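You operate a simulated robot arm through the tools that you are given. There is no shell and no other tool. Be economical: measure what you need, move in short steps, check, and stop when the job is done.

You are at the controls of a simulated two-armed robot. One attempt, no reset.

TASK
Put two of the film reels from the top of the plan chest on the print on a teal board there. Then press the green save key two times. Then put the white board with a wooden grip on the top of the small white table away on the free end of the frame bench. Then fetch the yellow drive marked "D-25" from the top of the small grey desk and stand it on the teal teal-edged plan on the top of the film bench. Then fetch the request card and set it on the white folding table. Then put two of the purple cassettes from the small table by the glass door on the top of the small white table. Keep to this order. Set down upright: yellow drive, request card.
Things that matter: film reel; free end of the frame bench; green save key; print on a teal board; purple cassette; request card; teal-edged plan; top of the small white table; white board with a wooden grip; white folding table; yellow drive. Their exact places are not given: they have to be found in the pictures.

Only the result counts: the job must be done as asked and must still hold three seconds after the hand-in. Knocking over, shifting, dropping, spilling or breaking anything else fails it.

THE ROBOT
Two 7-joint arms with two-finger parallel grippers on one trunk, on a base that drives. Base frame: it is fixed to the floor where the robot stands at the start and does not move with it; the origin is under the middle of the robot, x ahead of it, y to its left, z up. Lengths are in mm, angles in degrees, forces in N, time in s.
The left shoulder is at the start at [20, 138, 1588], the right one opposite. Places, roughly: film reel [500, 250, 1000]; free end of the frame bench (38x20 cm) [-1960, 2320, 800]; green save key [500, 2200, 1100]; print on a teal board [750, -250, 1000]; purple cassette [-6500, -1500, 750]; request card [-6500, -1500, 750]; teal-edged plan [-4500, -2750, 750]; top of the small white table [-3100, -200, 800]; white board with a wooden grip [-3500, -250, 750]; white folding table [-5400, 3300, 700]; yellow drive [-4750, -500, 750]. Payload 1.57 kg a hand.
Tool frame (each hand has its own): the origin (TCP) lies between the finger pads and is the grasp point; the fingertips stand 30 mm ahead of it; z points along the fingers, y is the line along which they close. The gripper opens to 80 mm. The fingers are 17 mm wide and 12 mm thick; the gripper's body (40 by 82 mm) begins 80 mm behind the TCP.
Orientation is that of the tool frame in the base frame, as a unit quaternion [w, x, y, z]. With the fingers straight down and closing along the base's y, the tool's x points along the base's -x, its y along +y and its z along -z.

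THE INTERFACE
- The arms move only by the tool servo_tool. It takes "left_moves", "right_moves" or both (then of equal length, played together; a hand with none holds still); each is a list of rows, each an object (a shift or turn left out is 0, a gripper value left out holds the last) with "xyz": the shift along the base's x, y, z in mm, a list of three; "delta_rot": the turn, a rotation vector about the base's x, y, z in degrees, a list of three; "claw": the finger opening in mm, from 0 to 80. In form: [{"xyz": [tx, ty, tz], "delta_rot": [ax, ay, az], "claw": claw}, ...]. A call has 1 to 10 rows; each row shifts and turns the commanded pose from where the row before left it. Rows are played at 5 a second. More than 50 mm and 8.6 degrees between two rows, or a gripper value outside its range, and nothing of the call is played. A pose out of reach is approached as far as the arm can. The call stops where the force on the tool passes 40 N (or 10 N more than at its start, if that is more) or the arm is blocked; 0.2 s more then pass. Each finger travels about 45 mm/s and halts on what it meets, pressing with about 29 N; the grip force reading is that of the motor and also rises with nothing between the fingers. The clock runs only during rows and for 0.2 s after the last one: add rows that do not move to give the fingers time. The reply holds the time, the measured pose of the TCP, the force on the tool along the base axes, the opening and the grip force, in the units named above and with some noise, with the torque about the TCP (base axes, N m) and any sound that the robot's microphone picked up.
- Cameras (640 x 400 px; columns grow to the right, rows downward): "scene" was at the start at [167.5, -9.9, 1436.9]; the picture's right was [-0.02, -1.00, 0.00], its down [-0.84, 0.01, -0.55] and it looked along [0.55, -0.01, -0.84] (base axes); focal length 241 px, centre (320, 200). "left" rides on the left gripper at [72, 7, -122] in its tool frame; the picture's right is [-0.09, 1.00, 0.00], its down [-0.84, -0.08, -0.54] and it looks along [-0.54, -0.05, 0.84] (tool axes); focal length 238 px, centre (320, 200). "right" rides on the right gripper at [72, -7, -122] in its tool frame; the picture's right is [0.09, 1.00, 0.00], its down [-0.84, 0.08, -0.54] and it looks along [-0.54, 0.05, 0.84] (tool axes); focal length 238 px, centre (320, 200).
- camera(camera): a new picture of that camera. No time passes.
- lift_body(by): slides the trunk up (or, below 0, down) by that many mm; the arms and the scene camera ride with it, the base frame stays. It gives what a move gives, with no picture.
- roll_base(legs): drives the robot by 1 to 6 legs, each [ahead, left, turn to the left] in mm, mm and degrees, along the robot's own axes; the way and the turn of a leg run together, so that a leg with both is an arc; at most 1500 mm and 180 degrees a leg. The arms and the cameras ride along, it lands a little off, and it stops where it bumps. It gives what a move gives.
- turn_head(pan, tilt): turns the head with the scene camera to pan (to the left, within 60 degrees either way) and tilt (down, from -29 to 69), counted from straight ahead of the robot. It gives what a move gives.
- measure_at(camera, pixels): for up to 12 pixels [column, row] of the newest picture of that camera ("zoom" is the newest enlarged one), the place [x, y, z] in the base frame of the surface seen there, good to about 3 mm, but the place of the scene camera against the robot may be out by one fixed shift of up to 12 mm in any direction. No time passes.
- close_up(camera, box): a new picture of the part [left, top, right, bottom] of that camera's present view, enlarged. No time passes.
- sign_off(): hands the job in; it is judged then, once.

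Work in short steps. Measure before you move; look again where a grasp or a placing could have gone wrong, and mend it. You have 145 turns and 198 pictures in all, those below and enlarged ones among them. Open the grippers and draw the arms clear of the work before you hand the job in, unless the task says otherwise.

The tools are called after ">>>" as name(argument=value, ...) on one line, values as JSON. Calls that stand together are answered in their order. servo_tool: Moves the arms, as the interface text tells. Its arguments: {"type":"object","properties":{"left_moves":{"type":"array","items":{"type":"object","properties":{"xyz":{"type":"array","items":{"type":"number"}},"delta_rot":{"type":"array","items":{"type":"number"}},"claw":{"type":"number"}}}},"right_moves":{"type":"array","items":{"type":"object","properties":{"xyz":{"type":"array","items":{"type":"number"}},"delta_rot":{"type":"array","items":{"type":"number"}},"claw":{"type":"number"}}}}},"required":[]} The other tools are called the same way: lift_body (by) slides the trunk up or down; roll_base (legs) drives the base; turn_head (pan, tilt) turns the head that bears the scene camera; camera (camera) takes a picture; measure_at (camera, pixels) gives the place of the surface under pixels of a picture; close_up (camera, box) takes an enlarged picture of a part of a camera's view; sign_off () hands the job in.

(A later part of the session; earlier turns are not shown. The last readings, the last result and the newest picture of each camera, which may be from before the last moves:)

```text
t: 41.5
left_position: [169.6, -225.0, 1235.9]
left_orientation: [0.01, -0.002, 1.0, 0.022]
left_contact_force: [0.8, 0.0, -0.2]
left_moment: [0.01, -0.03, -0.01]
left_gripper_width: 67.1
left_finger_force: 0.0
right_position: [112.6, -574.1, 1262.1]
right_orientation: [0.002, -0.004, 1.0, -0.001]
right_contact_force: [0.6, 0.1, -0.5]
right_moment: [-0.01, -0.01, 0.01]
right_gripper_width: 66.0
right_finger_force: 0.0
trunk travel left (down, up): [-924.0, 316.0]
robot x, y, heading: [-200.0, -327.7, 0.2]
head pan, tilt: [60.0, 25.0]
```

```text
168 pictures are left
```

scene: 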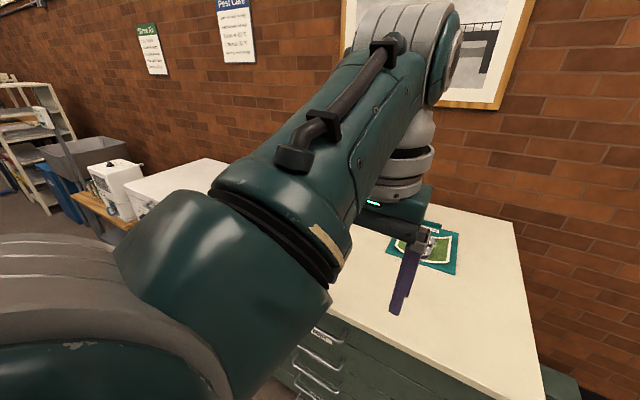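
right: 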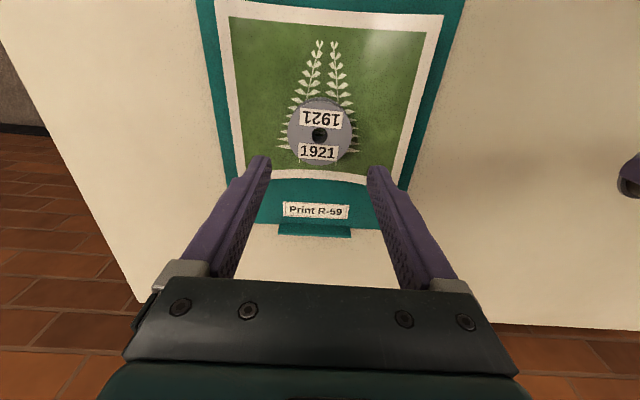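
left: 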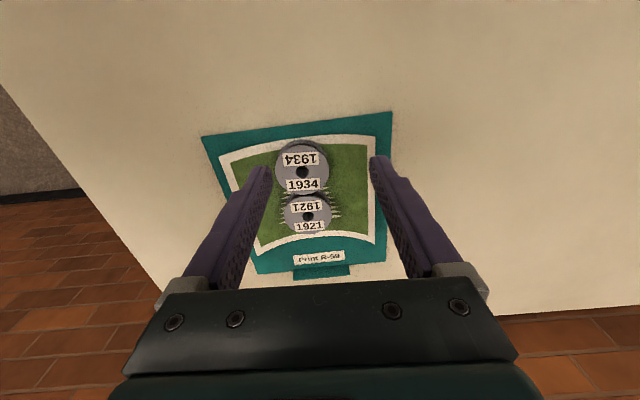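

I put the left hand back in front of its own shoulder and turn the base 90° left to survey.

>>> servo_tool(left_moves=[{"xyz": [-20, 40, 0]}, {"xyz": [-20, 40, 0]}, {"xyz": [0, 0, 0]}], right_moves=[{"xyz": [0, 40, 0]}, {"xyz": [0, 30, 0]}, {"xyz": [0, 0, 0]}])

>>> roll_base(legs=[[0, 0, 90]])

>>> turn_head(pan=0, tilt=20)

>>> camera(camera="scene")

>>> turn_head(pan=-45, tilt=20)

>>> camera(camera="scene")

```text
t: 42.5
left_position: [138.3, -120.6, 1229.0]
left_orientation: [0.013, -0.011, 0.999, 0.05]
left_contact_force: [-1.2, -1.0, -0.1]
left_moment: [0.03, -0.02, -0.01]
left_gripper_width: 67.2
left_finger_force: 0.1
left hand out of reach, approached as far as the arm can: row 1, 2
right_position: [112.6, -504.3, 1262.8]
right_orientation: [0.002, -0.002, 1.0, -0.001]
right_contact_force: [0.0, -0.1, -0.2]
right_moment: [0.03, 0.01, -0.04]
right_gripper_width: 66.1
right_finger_force: 0.1
trunk travel left (down, up): [-924.0, 316.0]
robot x, y, heading: [-202.5, -331.7, -0.0]
head pan, tilt: [60.0, 25.0]
stopped in row 3 (left hand): the arm was blocked; the commanded pose is now the measured one
```

```text
t: 46.7
left_position: [-406.2, 12.1, 1227.9]
left_orientation: [0.026, 0.71, -0.702, -0.045]
left_contact_force: [-0.3, 0.1, 0.1]
left_moment: [-0.02, 0.01, 0.0]
left_gripper_width: 67.1
left_finger_force: 0.0
right_position: [-23.3, -15.9, 1261.8]
right_orientation: [0.003, -0.705, 0.709, 0.001]
right_contact_force: [-0.7, 0.6, 0.1]
right_moment: [0.0, -0.04, 0.0]
right_gripper_width: 66.1
right_finger_force: 0.1
trunk travel left (down, up): [-924.0, 316.0]
robot x, y, heading: [-200.8, -328.6, 89.5]
head pan, tilt: [60.0, 25.0]
```

```text
t: 48.0
left_position: [-408.1, 13.3, 1227.7]
left_orientation: [0.028, 0.711, -0.701, -0.045]
left_contact_force: [0.1, -0.4, -1.0]
left_moment: [-0.05, 0.0, 0.0]
left_gripper_width: 66.9
left_finger_force: 0.1
right_position: [-23.4, -16.5, 1262.5]
right_orientation: [0.002, -0.705, 0.709, 0.001]
right_contact_force: [-0.2, 0.4, -0.1]
right_moment: [0.0, 0.02, 0.01]
right_gripper_width: 66.2
right_finger_force: 0.0
trunk travel left (down, up): [-924.0, 316.0]
robot x, y, heading: [-197.3, -331.7, 89.9]
head pan, tilt: [0.0, 20.0]
```

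```text
167 pictures are left
```

scene: 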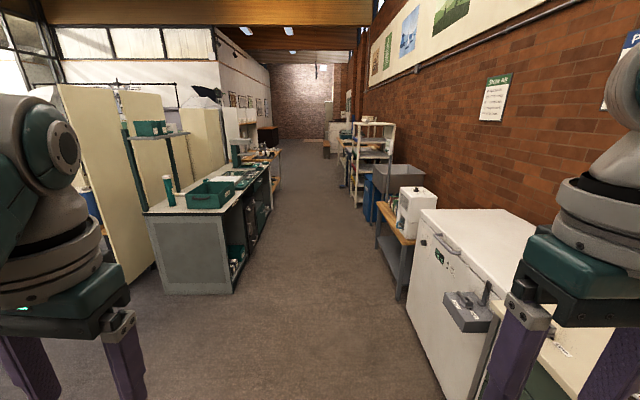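

```text
t: 49.1
left_position: [-407.2, 12.0, 1228.1]
left_orientation: [0.028, 0.71, -0.702, -0.045]
left_contact_force: [-0.3, -0.5, -0.4]
left_moment: [-0.01, 0.02, 0.03]
left_gripper_width: 67.3
left_finger_force: 0.0
right_position: [-22.9, -15.8, 1263.0]
right_orientation: [0.003, -0.705, 0.709, 0.002]
right_contact_force: [0.8, 0.0, 0.4]
right_moment: [0.02, -0.01, -0.02]
right_gripper_width: 65.9
right_finger_force: 0.0
trunk travel left (down, up): [-924.0, 316.0]
robot x, y, heading: [-197.6, -327.5, 89.4]
head pan, tilt: [-45.0, 20.0]
```

```text
166 pictures are left
```

scene: 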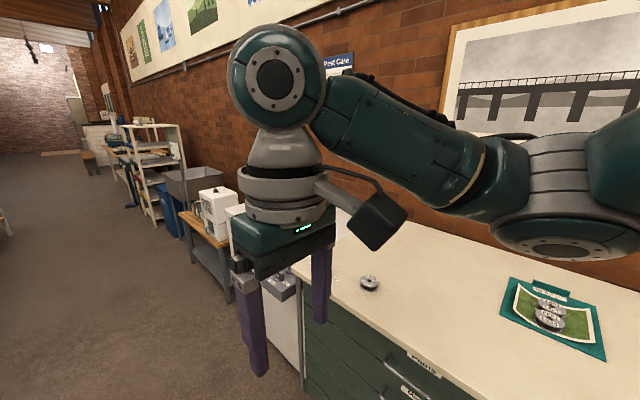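

The corridor is clear. The white machine on the wooden table at (413,212) in the first view likely bears the key; I turn the head back and zoom.

>>> turn_head(pan=-20, tilt=20)

>>> close_up(camera="scene", box=[200, 130, 360, 230])

>>> camera(camera="scene")

```text
t: 50.0
left_position: [-406.8, 12.3, 1226.8]
left_orientation: [0.027, 0.71, -0.702, -0.045]
left_contact_force: [0.2, -0.2, 0.2]
left_moment: [0.01, 0.0, 0.04]
left_gripper_width: 66.9
left_finger_force: 0.1
right_position: [-23.4, -16.1, 1262.2]
right_orientation: [0.002, -0.705, 0.71, 0.001]
right_contact_force: [-0.7, 0.3, 0.2]
right_moment: [0.02, -0.01, -0.02]
right_gripper_width: 65.9
right_finger_force: 0.0
trunk travel left (down, up): [-924.0, 316.0]
robot x, y, heading: [-203.2, -324.4, 89.5]
head pan, tilt: [-20.0, 20.0]
```

```text
4.00 times, centred on (280, 180) of scene
```

zoom: 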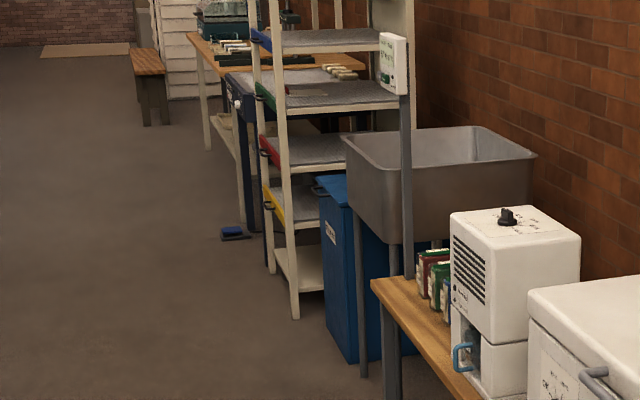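

```text
164 pictures are left
```

scene: 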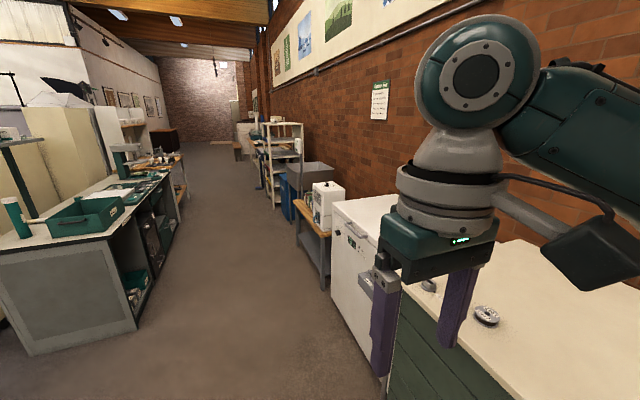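

A white panel on a post at zoom (394,65) seems to bear a green key. I measure that and other landmarks.

>>> measure_at(camera="zoom", pixels=[[394, 65], [405, 200], [510, 225], [385, 285], [440, 150]])

>>> measure_at(camera="scene", pixels=[[135, 325], [330, 310], [28, 330], [200, 215]])

```text
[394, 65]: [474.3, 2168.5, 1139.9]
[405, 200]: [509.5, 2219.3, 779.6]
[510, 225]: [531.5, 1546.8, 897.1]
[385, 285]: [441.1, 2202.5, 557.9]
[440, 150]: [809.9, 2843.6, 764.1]
```

```text
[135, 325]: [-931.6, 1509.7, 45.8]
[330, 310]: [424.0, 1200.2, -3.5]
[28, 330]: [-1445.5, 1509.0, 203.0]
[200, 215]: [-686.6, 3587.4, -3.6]
```

The panel stands near (480,2190,1140). I drive along the corridor at x≈-300 and look again.

>>> roll_base(legs=[[0, 100, 0], [1100, 0, 0], [900, 0, 0]])

>>> turn_head(pan=-60, tilt=10)

>>> camera(camera="scene")

```text
t: 60.7
left_position: [-465.3, 2015.0, 1228.0]
left_orientation: [0.026, 0.706, -0.706, -0.046]
left_contact_force: [-0.4, -0.4, 0.1]
left_moment: [0.0, -0.03, -0.05]
left_gripper_width: 66.7
left_finger_force: 0.0
right_position: [-81.3, 1981.2, 1262.6]
right_orientation: [0.003, -0.7, 0.714, 0.001]
right_contact_force: [-0.3, -0.4, -0.2]
right_moment: [0.0, 0.03, 0.01]
right_gripper_width: 66.1
right_finger_force: 0.1
trunk travel left (down, up): [-924.0, 316.0]
robot x, y, heading: [-264.4, 1673.9, 88.4]
head pan, tilt: [-20.0, 20.0]
```

```text
t: 61.8
left_position: [-465.5, 2015.6, 1228.3]
left_orientation: [0.028, 0.706, -0.706, -0.047]
left_contact_force: [-0.2, 0.2, -0.8]
left_moment: [0.01, -0.03, -0.01]
left_gripper_width: 67.0
left_finger_force: 0.1
right_position: [-80.7, 1981.0, 1262.9]
right_orientation: [0.002, -0.7, 0.714, 0.001]
right_contact_force: [0.4, 0.1, 0.1]
right_moment: [-0.03, -0.02, -0.05]
right_gripper_width: 66.1
right_finger_force: 0.1
trunk travel left (down, up): [-924.0, 316.0]
robot x, y, heading: [-261.3, 1671.5, 88.7]
head pan, tilt: [-60.0, 10.0]
```

```text
163 pictures are left
```

scene: 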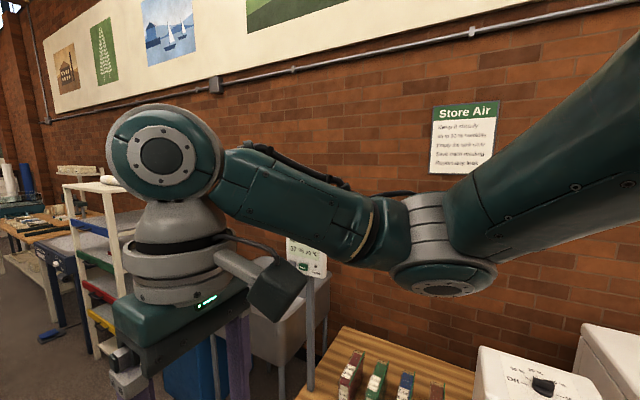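

The panel is at (305,255), partly hidden. I turn to face it squarely (heading ~0) and drive sideways opposite it.

>>> roll_base(legs=[[250, 0, 0], [0, 0, -88.5]])

>>> turn_head(pan=0, tilt=20)

>>> camera(camera="scene")

>>> close_up(camera="scene", box=[200, 120, 440, 270])

```text
t: 67.4
left_position: [80.5, 2134.1, 1227.5]
left_orientation: [0.012, -0.012, 0.998, 0.052]
left_contact_force: [0.4, -1.0, 0.1]
left_moment: [0.0, 0.02, 0.03]
left_gripper_width: 67.1
left_finger_force: 0.0
right_position: [57.5, 1751.1, 1262.5]
right_orientation: [0.002, -0.004, 1.0, -0.001]
right_contact_force: [-0.6, -0.3, -0.2]
right_moment: [0.0, -0.01, 0.03]
right_gripper_width: 65.9
right_finger_force: 0.1
trunk travel left (down, up): [-924.0, 316.0]
robot x, y, heading: [-255.3, 1921.1, 0.3]
head pan, tilt: [-60.0, 10.0]
```

```text
t: 68.7
left_position: [81.2, 2136.0, 1228.4]
left_orientation: [0.013, -0.013, 0.998, 0.052]
left_contact_force: [0.0, 0.2, 0.0]
left_moment: [-0.01, -0.02, 0.0]
left_gripper_width: 67.0
left_finger_force: 0.0
right_position: [55.8, 1749.0, 1262.1]
right_orientation: [0.002, -0.004, 1.0, -0.001]
right_contact_force: [0.5, 0.0, -0.4]
right_moment: [0.0, 0.02, -0.01]
right_gripper_width: 65.8
right_finger_force: 0.0
trunk travel left (down, up): [-924.0, 316.0]
robot x, y, heading: [-257.1, 1923.7, 0.3]
head pan, tilt: [0.0, 20.0]
```

```text
162 pictures are left
```

scene: 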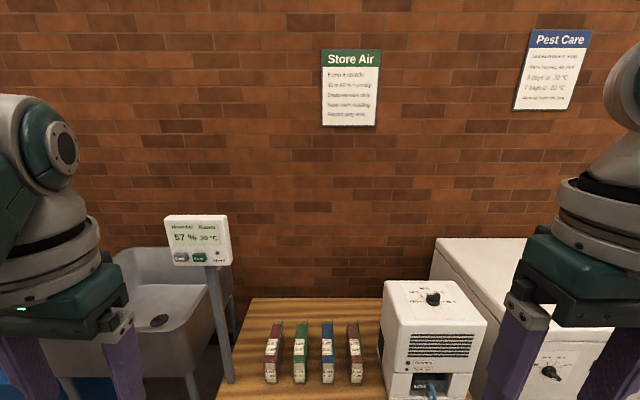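

```text
2.67 times, centred on (320, 195) of scene
```

zoom: 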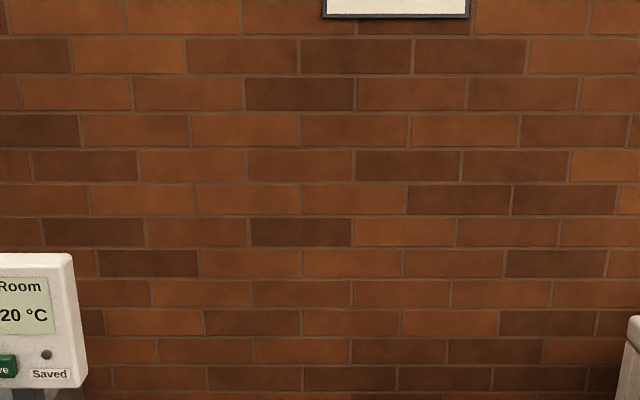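

The panel faces the robot; the green key is at (199,258). I zoom and measure it.

>>> close_up(camera="scene", box=[150, 200, 246, 260])

>>> measure_at(camera="zoom", pixels=[[335, 380], [210, 380], [100, 120], [530, 120], [530, 385], [450, 360], [100, 300]])

>>> measure_at(camera="scene", pixels=[[199, 258], [181, 258], [222, 345], [270, 380], [180, 300]])

```text
6.67 times, centred on (198, 230) of scene
```

zoom: 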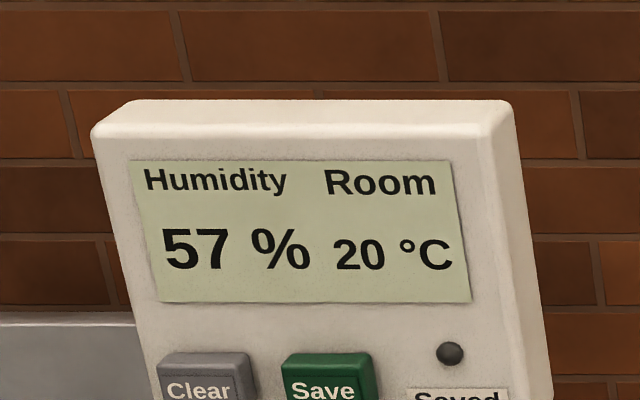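

```text
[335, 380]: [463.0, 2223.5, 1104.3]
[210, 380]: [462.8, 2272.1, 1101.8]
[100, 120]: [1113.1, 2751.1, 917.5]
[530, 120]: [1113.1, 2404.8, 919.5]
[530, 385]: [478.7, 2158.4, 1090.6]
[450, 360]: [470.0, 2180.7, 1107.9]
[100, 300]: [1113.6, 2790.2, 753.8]
```

```text
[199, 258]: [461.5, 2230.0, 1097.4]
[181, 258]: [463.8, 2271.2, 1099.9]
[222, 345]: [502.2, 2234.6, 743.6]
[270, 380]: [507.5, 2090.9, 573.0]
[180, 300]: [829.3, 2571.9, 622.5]
```

Key face ≈(461,2226,1098). I straighten the left hand, close the grippers, drive to line up (left 150, ahead 200), then measure with the left camera.

>>> servo_tool(left_moves=[{"delta_rot": [-6, 0, 0], "xyz": [10, -10, 0], "claw": 0}, {"xyz": [10, -20, 0]}, {"xyz": [0, 0, 0]}, {"xyz": [0, 0, 0]}])

>>> roll_base(legs=[[0, 130, 0], [200, 0, 0]])

>>> camera(camera="left")

>>> camera(camera="scene")

```text
t: 69.7
left_position: [101.0, 2115.6, 1228.9]
left_orientation: [0.013, -0.02, 1.0, 0.009]
left_contact_force: [0.0, 0.8, -0.2]
left_moment: [-0.02, 0.04, -0.03]
left_gripper_width: 0.0
left_finger_force: 11.9
right_position: [57.6, 1749.8, 1261.6]
right_orientation: [0.002, -0.004, 1.0, -0.001]
right_contact_force: [0.4, 0.3, -0.4]
right_moment: [-0.06, 0.02, 0.02]
right_gripper_width: 66.0
right_finger_force: 0.1
trunk travel left (down, up): [-924.0, 316.0]
robot x, y, heading: [-259.8, 1923.8, 0.3]
head pan, tilt: [0.0, 20.0]
```

```text
t: 72.2
left_position: [300.1, 2247.1, 1228.8]
left_orientation: [0.011, -0.018, 1.0, 0.009]
left_contact_force: [1.2, 0.5, 0.9]
left_moment: [0.01, 0.02, 0.0]
left_gripper_width: 0.0
left_finger_force: 21.3
right_position: [256.0, 1882.3, 1262.3]
right_orientation: [0.002, -0.005, 1.0, -0.001]
right_contact_force: [-0.6, -0.4, -0.1]
right_moment: [-0.01, 0.01, 0.0]
right_gripper_width: 66.3
right_finger_force: 0.1
trunk travel left (down, up): [-924.0, 316.0]
robot x, y, heading: [-58.3, 2059.9, 0.2]
head pan, tilt: [0.0, 20.0]
```

```text
159 pictures are left
```

left: 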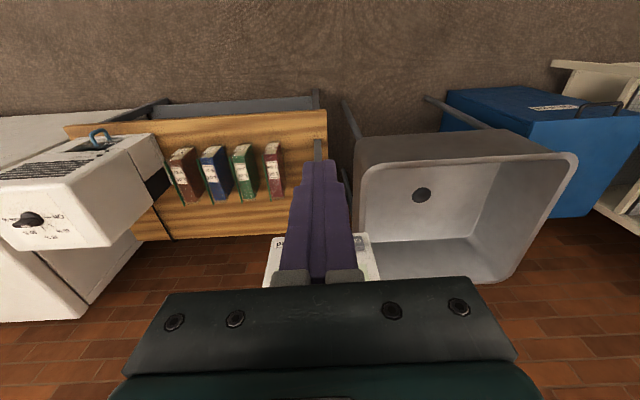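

```text
158 pictures are left
```

scene: 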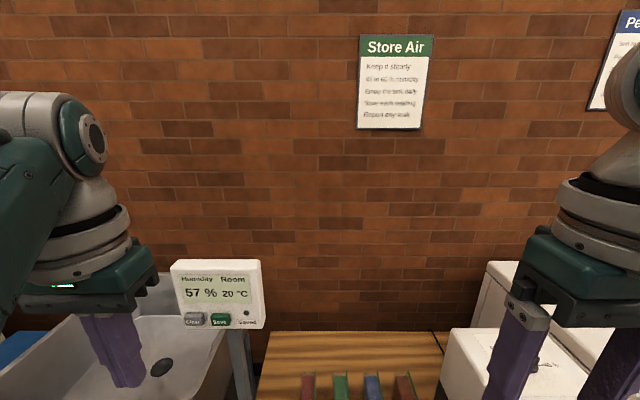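

The closed fingers hide the key in the left view; I open them to look.

>>> servo_tool(left_moves=[{"claw": 80}, {"claw": 80}, {"claw": 80}, {"claw": 80}, {"xyz": [-10, -10, 30]}, {"xyz": [0, -11, 0]}])

>>> close_up(camera="left", box=[240, 180, 400, 280])

>>> measure_at(camera="scene", pixels=[[219, 320], [193, 320], [218, 265], [260, 320], [248, 313], [180, 280], [222, 258]])

```text
t: 73.6
left_position: [306.0, 2247.2, 1244.9]
left_orientation: [0.016, -0.033, 0.999, 0.023]
left_contact_force: [-0.2, -0.1, 0.6]
left_moment: [-0.03, 0.01, 0.0]
left_gripper_width: 79.7
left_finger_force: 0.1
left hand out of reach, approached as far as the arm can: row 5
right_position: [255.4, 1882.2, 1262.4]
right_orientation: [0.002, -0.005, 1.0, -0.001]
right_contact_force: [-0.4, 0.5, -0.3]
right_moment: [-0.03, 0.0, 0.0]
right_gripper_width: 66.1
right_finger_force: 0.0
trunk travel left (down, up): [-924.0, 316.0]
robot x, y, heading: [-55.4, 2055.2, 0.1]
head pan, tilt: [0.0, 20.0]
```

```text
4.00 times, centred on (320, 230) of left
```

zoom: 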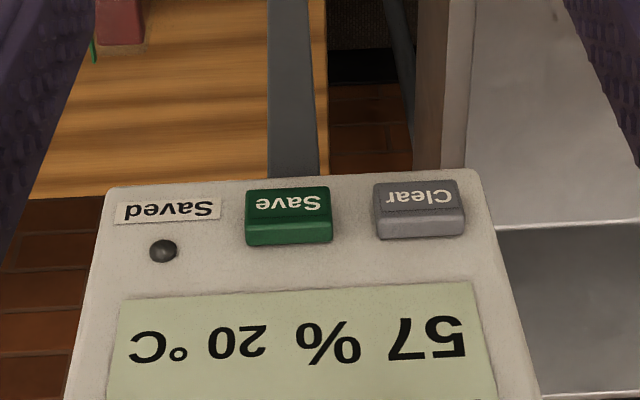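

```text
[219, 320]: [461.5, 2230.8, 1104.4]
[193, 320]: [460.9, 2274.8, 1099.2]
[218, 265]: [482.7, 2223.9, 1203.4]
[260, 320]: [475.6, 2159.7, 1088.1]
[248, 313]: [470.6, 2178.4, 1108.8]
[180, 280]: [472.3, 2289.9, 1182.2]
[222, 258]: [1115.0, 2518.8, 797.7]
```

Panel top is at z≈1205, so the hand body would touch if pressing straight; I'll tilt the fingers 45° forward. I measure the key with the left camera.

>>> measure_at(camera="zoom", pixels=[[288, 200], [288, 215], [288, 235], [250, 200], [326, 200], [418, 200], [210, 250], [400, 275], [288, 190]])

>>> servo_tool(left_moves=[{"delta_rot": [0, -8.5, 0], "claw": 0, "xyz": [0, -5, 0]}, {"delta_rot": [0, -8.5, 0], "xyz": [0, -5, 0]}, {"delta_rot": [0, -8.5, 0], "xyz": [0, -5, -10]}, {"delta_rot": [0, -8.5, 0], "xyz": [0, -5, -10]}, {"delta_rot": [0, -8.5, 0], "xyz": [0, 0, -10]}, {"xyz": [0, 0, 0]}])

>>> camera(camera="scene")

```text
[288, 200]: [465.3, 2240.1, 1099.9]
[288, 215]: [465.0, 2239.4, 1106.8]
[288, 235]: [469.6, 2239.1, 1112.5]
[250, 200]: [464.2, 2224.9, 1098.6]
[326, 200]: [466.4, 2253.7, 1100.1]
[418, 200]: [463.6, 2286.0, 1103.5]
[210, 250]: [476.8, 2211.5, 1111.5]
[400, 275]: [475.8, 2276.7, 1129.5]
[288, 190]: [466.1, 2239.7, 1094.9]
```

```text
t: 75.0
left_position: [304.2, 2230.8, 1214.3]
left_orientation: [0.378, -0.006, 0.925, 0.032]
left_contact_force: [0.4, 1.1, 0.8]
left_moment: [0.02, 0.02, 0.02]
left_gripper_width: 0.2
left_finger_force: 21.3
right_position: [256.0, 1882.1, 1262.0]
right_orientation: [0.001, -0.005, 1.0, -0.001]
right_contact_force: [0.6, 0.0, 0.3]
right_moment: [0.02, 0.02, 0.01]
right_gripper_width: 66.2
right_finger_force: 0.1
trunk travel left (down, up): [-924.0, 316.0]
robot x, y, heading: [-55.5, 2055.1, 0.2]
head pan, tilt: [0.0, 20.0]
```

```text
156 pictures are left
```

scene: 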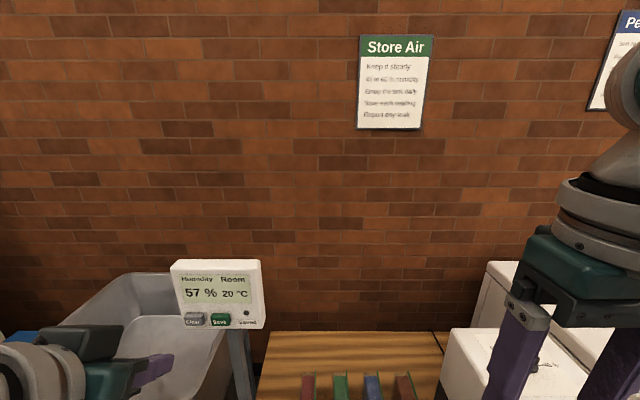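

Left camera key centre ≈(465,2239,1101). I lower the hand to z≈1118, y 2239, then drive 100 mm ahead to stand off just before the key.

>>> servo_tool(left_moves=[{"xyz": [0, 4, -32]}, {"xyz": [0, 4, -32]}, {"xyz": [0, 0, -32]}, {"xyz": [0, 0, 0]}])

>>> roll_base(legs=[[105, 0, 0]])

>>> camera(camera="scene")

```text
t: 76.0
left_position: [301.0, 2216.8, 1117.6]
left_orientation: [0.373, -0.021, 0.928, 0.001]
left_contact_force: [-0.6, -0.5, 0.4]
left_moment: [0.01, -0.03, 0.03]
left_gripper_width: 0.0
left_finger_force: 21.6
right_position: [256.1, 1882.7, 1262.5]
right_orientation: [0.001, -0.004, 1.0, -0.001]
right_contact_force: [-0.2, 0.2, 0.3]
right_moment: [-0.01, -0.03, -0.01]
right_gripper_width: 66.0
right_finger_force: 0.0
trunk travel left (down, up): [-924.0, 316.0]
robot x, y, heading: [-57.4, 2054.5, 0.0]
head pan, tilt: [0.0, 20.0]
```

```text
t: 77.2
left_position: [406.6, 2218.4, 1118.5]
left_orientation: [0.373, -0.021, 0.928, 0.002]
left_contact_force: [0.4, 0.5, -0.5]
left_moment: [-0.03, 0.02, 0.03]
left_gripper_width: 0.0
left_finger_force: 21.6
right_position: [362.4, 1883.3, 1262.8]
right_orientation: [0.002, -0.005, 1.0, -0.001]
right_contact_force: [0.3, -0.8, -0.3]
right_moment: [0.02, 0.01, 0.02]
right_gripper_width: 66.1
right_finger_force: 0.1
trunk travel left (down, up): [-924.0, 316.0]
robot x, y, heading: [45.8, 2055.8, 0.4]
head pan, tilt: [0.0, 20.0]
```

```text
155 pictures are left
```

scene: 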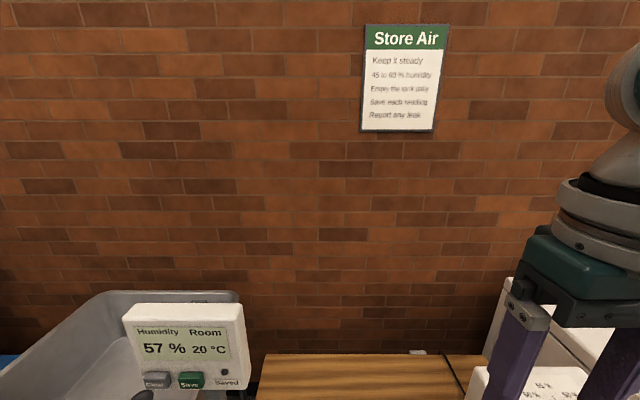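

TCP is (407,2218,1118). I shift y +21 and x +18, tilt the head to watch the fingertip.

>>> servo_tool(left_moves=[{"xyz": [9, 11, 0]}, {"xyz": [9, 10, 0]}, {"xyz": [0, 0, 0]}])

>>> turn_head(pan=15, tilt=40)

>>> close_up(camera="scene", box=[150, 120, 390, 270])

```text
t: 78.0
left_position: [426.0, 2238.7, 1117.8]
left_orientation: [0.373, -0.022, 0.928, 0.002]
left_contact_force: [1.0, -0.6, -0.2]
left_moment: [-0.03, 0.05, -0.03]
left_gripper_width: 0.1
left_finger_force: 21.1
right_position: [362.7, 1882.8, 1262.8]
right_orientation: [0.002, -0.004, 1.0, -0.002]
right_contact_force: [0.4, 0.1, 0.8]
right_moment: [-0.02, 0.01, 0.0]
right_gripper_width: 65.8
right_finger_force: 0.0
trunk travel left (down, up): [-924.0, 316.0]
robot x, y, heading: [48.4, 2056.4, 0.5]
head pan, tilt: [0.0, 20.0]
```

```text
t: 78.8
left_position: [424.6, 2239.0, 1117.9]
left_orientation: [0.374, -0.021, 0.927, 0.002]
left_contact_force: [0.1, -0.6, 0.3]
left_moment: [-0.02, -0.02, 0.01]
left_gripper_width: 0.1
left_finger_force: 21.5
right_position: [362.1, 1882.7, 1262.6]
right_orientation: [0.002, -0.004, 1.0, 0.0]
right_contact_force: [0.1, -0.1, 0.2]
right_moment: [0.01, 0.0, 0.03]
right_gripper_width: 65.9
right_finger_force: 0.1
trunk travel left (down, up): [-924.0, 316.0]
robot x, y, heading: [47.2, 2055.2, 0.0]
head pan, tilt: [15.0, 40.0]
```

```text
2.67 times, centred on (270, 195) of scene
```

zoom: 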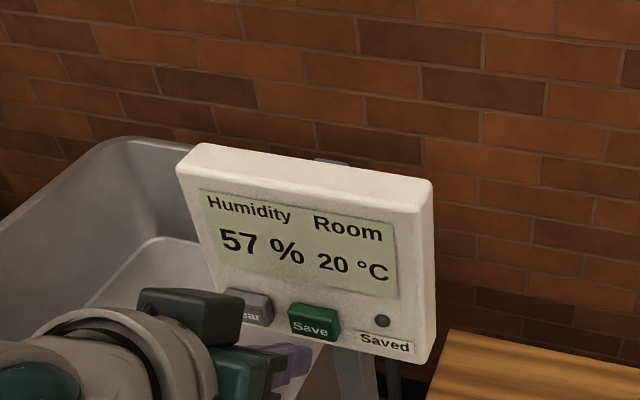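

The fingertip points at the Save key. I advance in small steps watching the force.

>>> servo_tool(left_moves=[{"xyz": [6, 0, 0]}, {"xyz": [4, 0, 0]}, {"xyz": [3, 0, 0]}, {"xyz": [0, 0, 0]}])

>>> close_up(camera="scene", box=[150, 120, 390, 270])

```text
t: 79.8
left_position: [437.8, 2239.6, 1116.4]
left_orientation: [0.373, -0.02, 0.928, 0.001]
left_contact_force: [0.2, 0.2, 1.0]
left_moment: [0.01, 0.0, -0.01]
left_gripper_width: 0.2
left_finger_force: 21.1
right_position: [362.1, 1883.2, 1263.1]
right_orientation: [0.001, -0.005, 1.0, -0.001]
right_contact_force: [0.2, -0.3, 0.2]
right_moment: [0.0, 0.0, 0.02]
right_gripper_width: 66.1
right_finger_force: 0.1
trunk travel left (down, up): [-924.0, 316.0]
robot x, y, heading: [47.6, 2059.1, 0.3]
head pan, tilt: [15.0, 40.0]
```

```text
2.67 times, centred on (270, 195) of scene
```

zoom: 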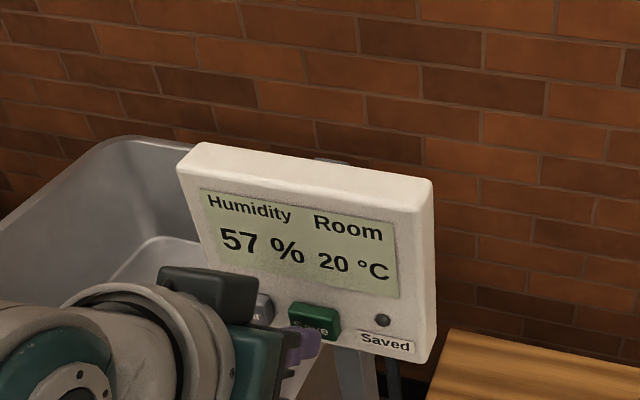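

Not touching yet (0.2 N). I press on by small steps until a force or click appears.

>>> servo_tool(left_moves=[{"xyz": [2, 0, 0]}, {"xyz": [2, 0, 0]}, {"xyz": [2, 0, 0]}, {"xyz": [0, 0, 0]}])

>>> close_up(camera="scene", box=[150, 120, 390, 270])

```text
t: 80.8
left_position: [442.8, 2240.1, 1117.1]
left_orientation: [0.373, -0.021, 0.928, 0.001]
left_contact_force: [-1.9, 0.8, -0.2]
left_moment: [0.03, 0.05, 0.02]
left_gripper_width: 0.0
left_finger_force: 21.8
right_position: [361.7, 1884.3, 1262.3]
right_orientation: [0.001, -0.004, 1.0, -0.001]
right_contact_force: [0.2, -0.9, -0.3]
right_moment: [0.0, -0.03, -0.01]
right_gripper_width: 66.2
right_finger_force: 0.0
trunk travel left (down, up): [-924.0, 316.0]
robot x, y, heading: [47.7, 2052.4, 0.4]
head pan, tilt: [15.0, 40.0]
heard: click
```

```text
2.67 times, centred on (270, 195) of scene
```

zoom: 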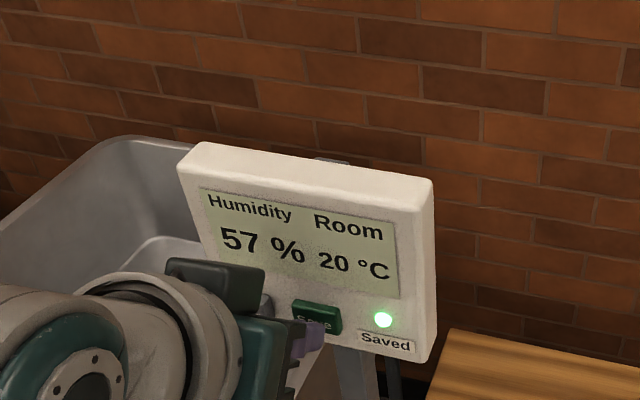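

A click and the lamp lit: first press done. I retract fully, look, then press a second time.

>>> servo_tool(left_moves=[{"xyz": [-7, 0, 0]}, {"xyz": [-7, 0, 0]}, {"xyz": [0, 0, 0]}, {"xyz": [0, 0, 0]}, {"xyz": [0, 0, 0]}])

>>> close_up(camera="scene", box=[150, 120, 390, 270])

>>> servo_tool(left_moves=[{"xyz": [7, 0, 0]}, {"xyz": [2, 0, 0]}, {"xyz": [2, 0, 0]}, {"xyz": [2, 0, 0]}, {"xyz": [1, 0, 0]}, {"xyz": [0, 0, 0]}])

>>> close_up(camera="scene", box=[150, 120, 390, 270])

```text
t: 82.0
left_position: [429.1, 2240.1, 1117.4]
left_orientation: [0.373, -0.021, 0.928, 0.001]
left_contact_force: [0.5, -0.3, 0.2]
left_moment: [0.01, 0.0, -0.01]
left_gripper_width: 0.1
left_finger_force: 21.2
right_position: [361.7, 1883.4, 1262.2]
right_orientation: [0.001, -0.004, 1.0, -0.001]
right_contact_force: [0.4, -0.6, 0.0]
right_moment: [0.0, 0.0, 0.03]
right_gripper_width: 65.9
right_finger_force: 0.1
trunk travel left (down, up): [-924.0, 316.0]
robot x, y, heading: [47.7, 2057.7, 0.3]
head pan, tilt: [15.0, 40.0]
```

```text
2.67 times, centred on (270, 195) of scene
```

zoom: 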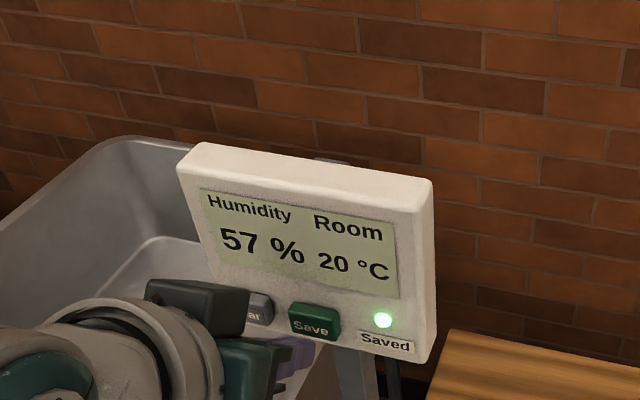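

```text
t: 83.4
left_position: [443.0, 2239.0, 1117.0]
left_orientation: [0.372, -0.02, 0.928, 0.001]
left_contact_force: [-2.2, 0.6, -1.1]
left_moment: [0.0, 0.07, 0.0]
left_gripper_width: 0.0
left_finger_force: 21.5
right_position: [361.7, 1881.7, 1262.1]
right_orientation: [0.001, -0.004, 1.0, 0.0]
right_contact_force: [0.4, -0.3, 0.5]
right_moment: [0.0, 0.02, 0.01]
right_gripper_width: 66.1
right_finger_force: 0.0
trunk travel left (down, up): [-924.0, 316.0]
robot x, y, heading: [45.9, 2056.9, 0.6]
head pan, tilt: [15.0, 40.0]
heard: click
```

```text
2.67 times, centred on (270, 195) of scene
```

zoom: 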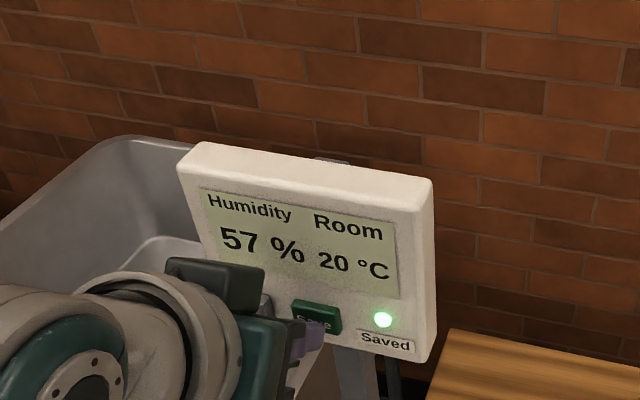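

Second click heard. I retract, drive back from the panel and straighten the left hand.

>>> servo_tool(left_moves=[{"xyz": [-20, 0, 0]}, {"xyz": [-20, 0, 0]}, {"xyz": [0, 0, 0]}])

>>> roll_base(legs=[[-350, 0, 0]])

>>> servo_tool(left_moves=[{"xyz": [0, 0, 10], "delta_rot": [0, 8.5, 0]}, {"xyz": [0, 0, 10], "delta_rot": [0, 8.5, 0]}, {"xyz": [0, 0, 10], "delta_rot": [0, 8.5, 0]}, {"xyz": [0, 0, 10], "delta_rot": [0, 8.5, 0]}, {"xyz": [0, 0, 10], "delta_rot": [0, 8.5, 0], "claw": 70}, {"xyz": [0, 0, 0]}])

>>> roll_base(legs=[[0, 0, 120]])

>>> turn_head(pan=0, tilt=15)

>>> camera(camera="scene")

>>> turn_head(pan=50, tilt=15)

>>> camera(camera="scene")

```text
t: 84.2
left_position: [404.8, 2239.3, 1118.5]
left_orientation: [0.373, -0.021, 0.928, 0.002]
left_contact_force: [0.4, -0.1, -0.4]
left_moment: [0.0, 0.0, 0.0]
left_gripper_width: 0.1
left_finger_force: 21.2
right_position: [362.5, 1884.9, 1263.0]
right_orientation: [0.001, -0.005, 1.0, -0.001]
right_contact_force: [0.3, -0.2, -0.3]
right_moment: [-0.01, -0.01, 0.01]
right_gripper_width: 65.9
right_finger_force: 0.0
trunk travel left (down, up): [-924.0, 316.0]
robot x, y, heading: [48.3, 2056.7, 0.2]
head pan, tilt: [15.0, 40.0]
```

```text
t: 86.5
left_position: [52.7, 2237.9, 1118.4]
left_orientation: [0.374, -0.021, 0.927, 0.002]
left_contact_force: [-0.7, 0.5, -0.6]
left_moment: [0.01, 0.0, 0.01]
left_gripper_width: 0.4
left_finger_force: 21.4
right_position: [11.9, 1881.0, 1262.1]
right_orientation: [0.002, -0.004, 1.0, -0.001]
right_contact_force: [0.8, 0.2, -0.1]
right_moment: [-0.01, 0.01, 0.0]
right_gripper_width: 66.2
right_finger_force: 0.0
trunk travel left (down, up): [-924.0, 316.0]
robot x, y, heading: [-297.8, 2054.9, 0.3]
head pan, tilt: [15.0, 40.0]
```

```text
t: 87.8
left_position: [53.2, 2237.9, 1167.6]
left_orientation: [0.01, -0.019, 1.0, 0.009]
left_contact_force: [0.4, 0.7, 0.5]
left_moment: [0.01, 0.01, -0.01]
left_gripper_width: 49.8
left_finger_force: 0.0
right_position: [12.2, 1881.5, 1262.2]
right_orientation: [0.001, -0.005, 1.0, -0.001]
right_contact_force: [0.9, 0.2, -0.3]
right_moment: [-0.01, -0.01, 0.0]
right_gripper_width: 65.8
right_finger_force: 0.1
trunk travel left (down, up): [-924.0, 316.0]
robot x, y, heading: [-302.9, 2052.4, 0.4]
head pan, tilt: [15.0, 40.0]
```

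```text
t: 93.3
left_position: [-639.9, 2269.7, 1168.3]
left_orientation: [0.002, 0.877, -0.481, -0.015]
left_contact_force: [-0.3, 0.0, 0.1]
left_moment: [0.01, -0.01, 0.03]
left_gripper_width: 69.9
left_finger_force: 0.0
right_position: [-312.9, 2413.8, 1263.0]
right_orientation: [-0.002, 0.87, -0.494, -0.001]
right_contact_force: [0.4, 0.3, -0.2]
right_moment: [0.04, 0.05, 0.0]
right_gripper_width: 65.9
right_finger_force: 0.0
trunk travel left (down, up): [-924.0, 316.0]
robot x, y, heading: [-300.4, 2054.9, 120.4]
head pan, tilt: [15.0, 40.0]
```

```text
t: 94.2
left_position: [-640.3, 2269.7, 1168.3]
left_orientation: [0.002, 0.877, -0.481, -0.015]
left_contact_force: [0.4, 0.8, 0.4]
left_moment: [-0.03, 0.01, -0.03]
left_gripper_width: 69.9
left_finger_force: 0.1
right_position: [-311.2, 2414.8, 1262.3]
right_orientation: [-0.002, 0.87, -0.493, -0.001]
right_contact_force: [-1.1, 0.0, 0.8]
right_moment: [0.02, 0.0, -0.02]
right_gripper_width: 66.1
right_finger_force: 0.1
trunk travel left (down, up): [-924.0, 316.0]
robot x, y, heading: [-302.8, 2056.7, 120.7]
head pan, tilt: [0.0, 15.0]
```

```text
149 pictures are left
```

scene: 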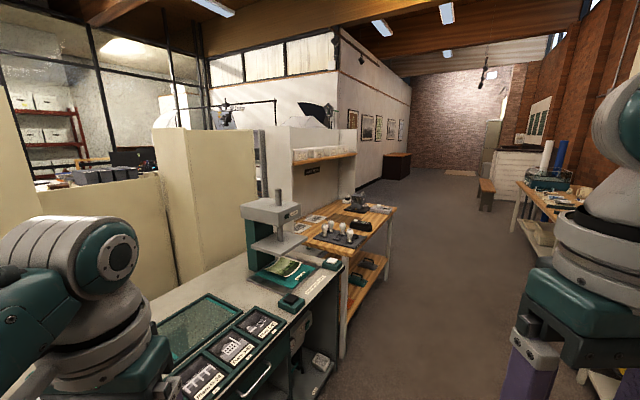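

```text
t: 95.3
left_position: [-639.3, 2268.9, 1168.5]
left_orientation: [0.002, 0.877, -0.481, -0.016]
left_contact_force: [0.5, 0.2, 0.2]
left_moment: [0.01, -0.01, 0.01]
left_gripper_width: 70.4
left_finger_force: 0.0
right_position: [-311.0, 2414.5, 1263.5]
right_orientation: [-0.002, 0.87, -0.494, -0.002]
right_contact_force: [-0.1, -0.2, 0.8]
right_moment: [0.01, -0.03, 0.01]
right_gripper_width: 66.0
right_finger_force: 0.0
trunk travel left (down, up): [-924.0, 316.0]
robot x, y, heading: [-303.6, 2056.6, 120.8]
head pan, tilt: [50.0, 15.0]
```

```text
148 pictures are left
```

scene: 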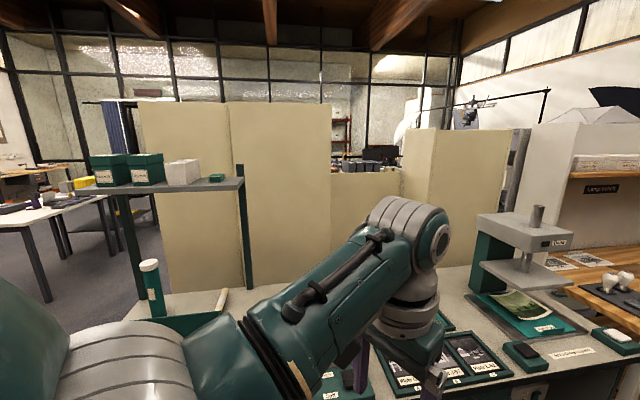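

The bench with partitions blocks directly; the small white table lies around behind at y≈-200. I face -x and slide to y≈300, then survey.

>>> roll_base(legs=[[0, 0, 59.5], [0, 900, 0], [0, 900, 0]])

>>> turn_head(pan=0, tilt=15)

>>> camera(camera="scene")

>>> turn_head(pan=45, tilt=20)

>>> camera(camera="scene")

```text
t: 107.0
left_position: [-646.0, 74.7, 1168.1]
left_orientation: [0.008, 1.0, 0.02, -0.011]
left_contact_force: [-0.9, 0.1, -0.2]
left_moment: [0.01, 0.02, 0.02]
left_gripper_width: 70.0
left_finger_force: 0.0
right_position: [-605.9, 430.6, 1262.8]
right_orientation: [-0.001, 1.0, 0.006, -0.003]
right_contact_force: [-0.8, -0.1, 0.2]
right_moment: [0.03, 0.03, 0.03]
right_gripper_width: 66.0
right_finger_force: 0.0
trunk travel left (down, up): [-924.0, 316.0]
robot x, y, heading: [-291.2, 255.1, -179.4]
head pan, tilt: [50.0, 15.0]
```

```text
t: 108.2
left_position: [-647.6, 74.8, 1167.9]
left_orientation: [0.009, 1.0, 0.02, -0.011]
left_contact_force: [0.0, 0.4, -0.2]
left_moment: [-0.01, -0.02, 0.04]
left_gripper_width: 70.0
left_finger_force: 0.0
right_position: [-606.1, 430.3, 1261.7]
right_orientation: [-0.001, 1.0, 0.007, -0.002]
right_contact_force: [0.1, -0.4, 0.3]
right_moment: [0.0, -0.01, 0.0]
right_gripper_width: 65.9
right_finger_force: 0.1
trunk travel left (down, up): [-924.0, 316.0]
robot x, y, heading: [-288.7, 262.8, -179.5]
head pan, tilt: [0.0, 15.0]
```

```text
147 pictures are left
```

scene: 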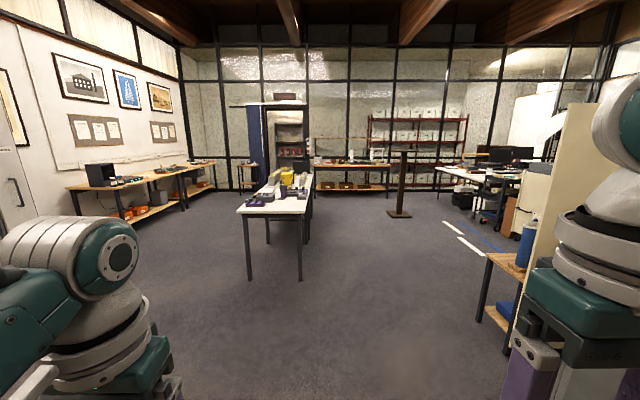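

```text
t: 109.3
left_position: [-647.7, 74.0, 1168.5]
left_orientation: [0.009, 1.0, 0.021, -0.011]
left_contact_force: [-0.2, 0.7, -1.2]
left_moment: [-0.02, -0.01, -0.01]
left_gripper_width: 69.9
left_finger_force: 0.0
right_position: [-608.9, 431.2, 1261.3]
right_orientation: [0.0, 1.0, 0.006, -0.003]
right_contact_force: [-0.9, 0.0, -0.5]
right_moment: [0.01, 0.01, 0.03]
right_gripper_width: 65.9
right_finger_force: 0.0
trunk travel left (down, up): [-924.0, 316.0]
robot x, y, heading: [-293.0, 261.0, -179.4]
head pan, tilt: [45.0, 20.0]
```

```text
146 pictures are left
```

scene: 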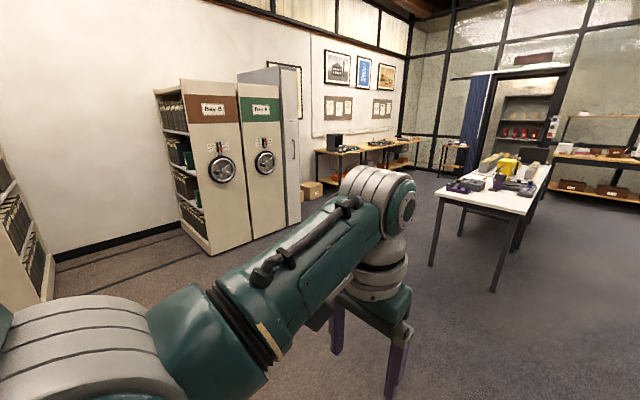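

The white table is straight ahead. I drive to x≈-2200 and look at it closely.

>>> roll_base(legs=[[1000, 0, 0], [900, 0, 0]])

>>> turn_head(pan=10, tilt=25)

>>> camera(camera="scene")

>>> turn_head(pan=-50, tilt=20)

>>> camera(camera="scene")

```text
t: 118.8
left_position: [-2544.7, 51.2, 1168.9]
left_orientation: [0.009, 1.0, 0.023, -0.011]
left_contact_force: [-0.2, -0.2, -0.3]
left_moment: [-0.03, 0.03, 0.03]
left_gripper_width: 70.1
left_finger_force: 0.1
right_position: [-2505.7, 409.6, 1262.1]
right_orientation: [-0.001, 1.0, 0.007, -0.002]
right_contact_force: [0.0, -0.1, -0.6]
right_moment: [0.0, 0.02, 0.01]
right_gripper_width: 66.2
right_finger_force: 0.1
trunk travel left (down, up): [-924.0, 316.0]
robot x, y, heading: [-2188.5, 237.6, -179.2]
head pan, tilt: [45.0, 20.0]
```

```text
t: 119.8
left_position: [-2544.5, 51.5, 1167.5]
left_orientation: [0.009, 1.0, 0.022, -0.01]
left_contact_force: [0.3, 0.5, 0.1]
left_moment: [0.01, -0.04, -0.01]
left_gripper_width: 70.2
left_finger_force: 0.0
right_position: [-2507.4, 407.0, 1262.0]
right_orientation: [-0.001, 1.0, 0.008, -0.002]
right_contact_force: [0.5, -0.6, 0.1]
right_moment: [0.04, -0.01, 0.0]
right_gripper_width: 66.1
right_finger_force: 0.1
trunk travel left (down, up): [-924.0, 316.0]
robot x, y, heading: [-2190.1, 237.6, -179.1]
head pan, tilt: [10.0, 25.0]
```

```text
145 pictures are left
```

scene: 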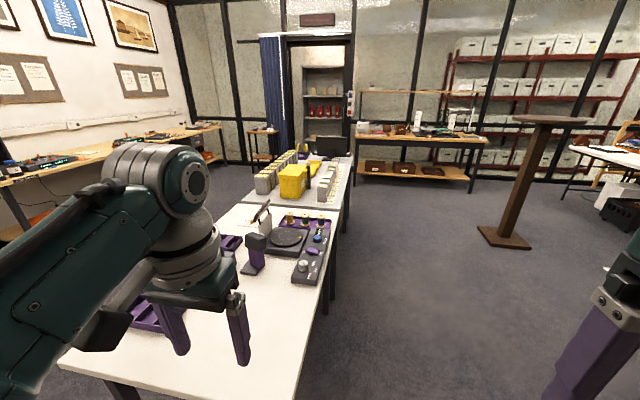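

```text
t: 121.2
left_position: [-2543.4, 52.0, 1169.4]
left_orientation: [0.01, 1.0, 0.023, -0.011]
left_contact_force: [0.5, -0.4, -1.1]
left_moment: [0.02, 0.0, -0.03]
left_gripper_width: 69.9
left_finger_force: 0.0
right_position: [-2506.1, 408.0, 1263.1]
right_orientation: [-0.001, 1.0, 0.008, -0.002]
right_contact_force: [-0.5, -0.3, -0.2]
right_moment: [0.0, 0.04, 0.0]
right_gripper_width: 65.9
right_finger_force: 0.0
trunk travel left (down, up): [-924.0, 316.0]
robot x, y, heading: [-2189.0, 232.6, -179.4]
head pan, tilt: [-50.0, 20.0]
```

```text
144 pictures are left
```

scene: 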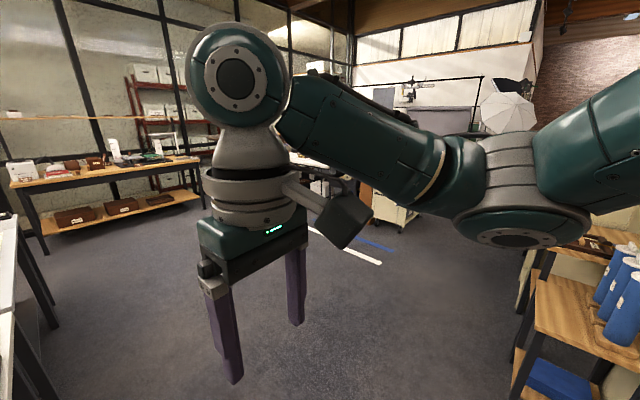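

The white table lies ahead-left; behind it the grey desk with yellow drives. I zoom in on the table items.

>>> turn_head(pan=12, tilt=30)

>>> camera(camera="scene")

>>> close_up(camera="scene", box=[210, 90, 402, 210])

>>> measure_at(camera="zoom", pixels=[[180, 200], [290, 180], [330, 330], [420, 80], [250, 260], [480, 130]])

```text
t: 122.5
left_position: [-2545.5, 51.1, 1167.7]
left_orientation: [0.008, 1.0, 0.022, -0.012]
left_contact_force: [0.2, -0.3, -0.2]
left_moment: [-0.01, -0.02, 0.05]
left_gripper_width: 69.8
left_finger_force: 0.0
right_position: [-2505.4, 407.3, 1263.2]
right_orientation: [-0.001, 1.0, 0.008, -0.002]
right_contact_force: [-1.1, 1.3, -0.1]
right_moment: [-0.01, -0.02, -0.01]
right_gripper_width: 66.0
right_finger_force: 0.0
trunk travel left (down, up): [-924.0, 316.0]
robot x, y, heading: [-2192.1, 239.4, -179.2]
head pan, tilt: [12.0, 30.0]
```

```text
143 pictures are left
```

scene: 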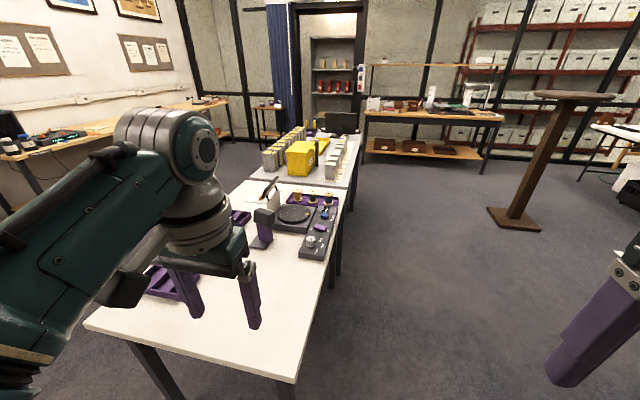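

```text
3.33 times, centred on (306, 150) of scene
```

zoom: 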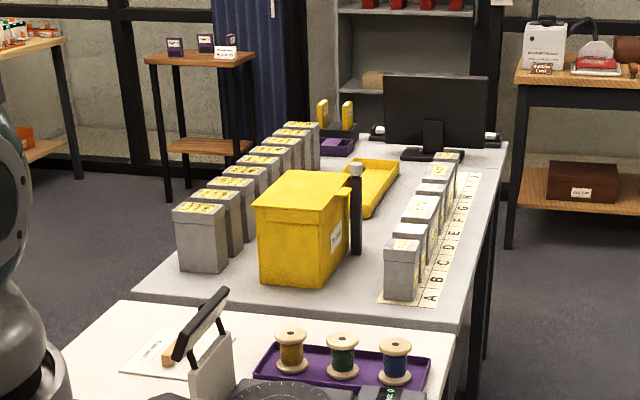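

```text
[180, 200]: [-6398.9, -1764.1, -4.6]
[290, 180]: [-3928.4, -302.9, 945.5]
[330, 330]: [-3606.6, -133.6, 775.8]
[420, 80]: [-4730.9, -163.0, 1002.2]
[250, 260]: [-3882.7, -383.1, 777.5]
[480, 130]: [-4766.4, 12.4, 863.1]
```

The white board with a wooden grip seems at zoom (160,355). I measure the table edges, pedestal base and floor way.

>>> measure_at(camera="scene", pixels=[[297, 380], [120, 330], [340, 205], [355, 145], [515, 218], [575, 97], [330, 240], [263, 195], [276, 187], [300, 208]])

>>> measure_at(camera="zoom", pixels=[[150, 345], [170, 355], [205, 330], [210, 375], [445, 355], [310, 230], [345, 240], [405, 290]])

```text
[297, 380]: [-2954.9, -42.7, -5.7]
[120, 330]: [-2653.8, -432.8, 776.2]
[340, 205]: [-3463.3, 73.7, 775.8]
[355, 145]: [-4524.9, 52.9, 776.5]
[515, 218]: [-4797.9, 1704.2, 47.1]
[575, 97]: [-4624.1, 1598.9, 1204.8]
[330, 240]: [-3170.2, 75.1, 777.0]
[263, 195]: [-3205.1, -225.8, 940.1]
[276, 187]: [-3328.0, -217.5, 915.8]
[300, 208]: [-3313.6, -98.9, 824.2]
```

```text
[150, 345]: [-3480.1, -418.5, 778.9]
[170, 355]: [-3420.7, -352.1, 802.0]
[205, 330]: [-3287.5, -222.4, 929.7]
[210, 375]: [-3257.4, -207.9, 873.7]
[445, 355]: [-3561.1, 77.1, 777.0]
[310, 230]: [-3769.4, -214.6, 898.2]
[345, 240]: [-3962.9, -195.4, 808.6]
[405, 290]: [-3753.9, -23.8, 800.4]
```

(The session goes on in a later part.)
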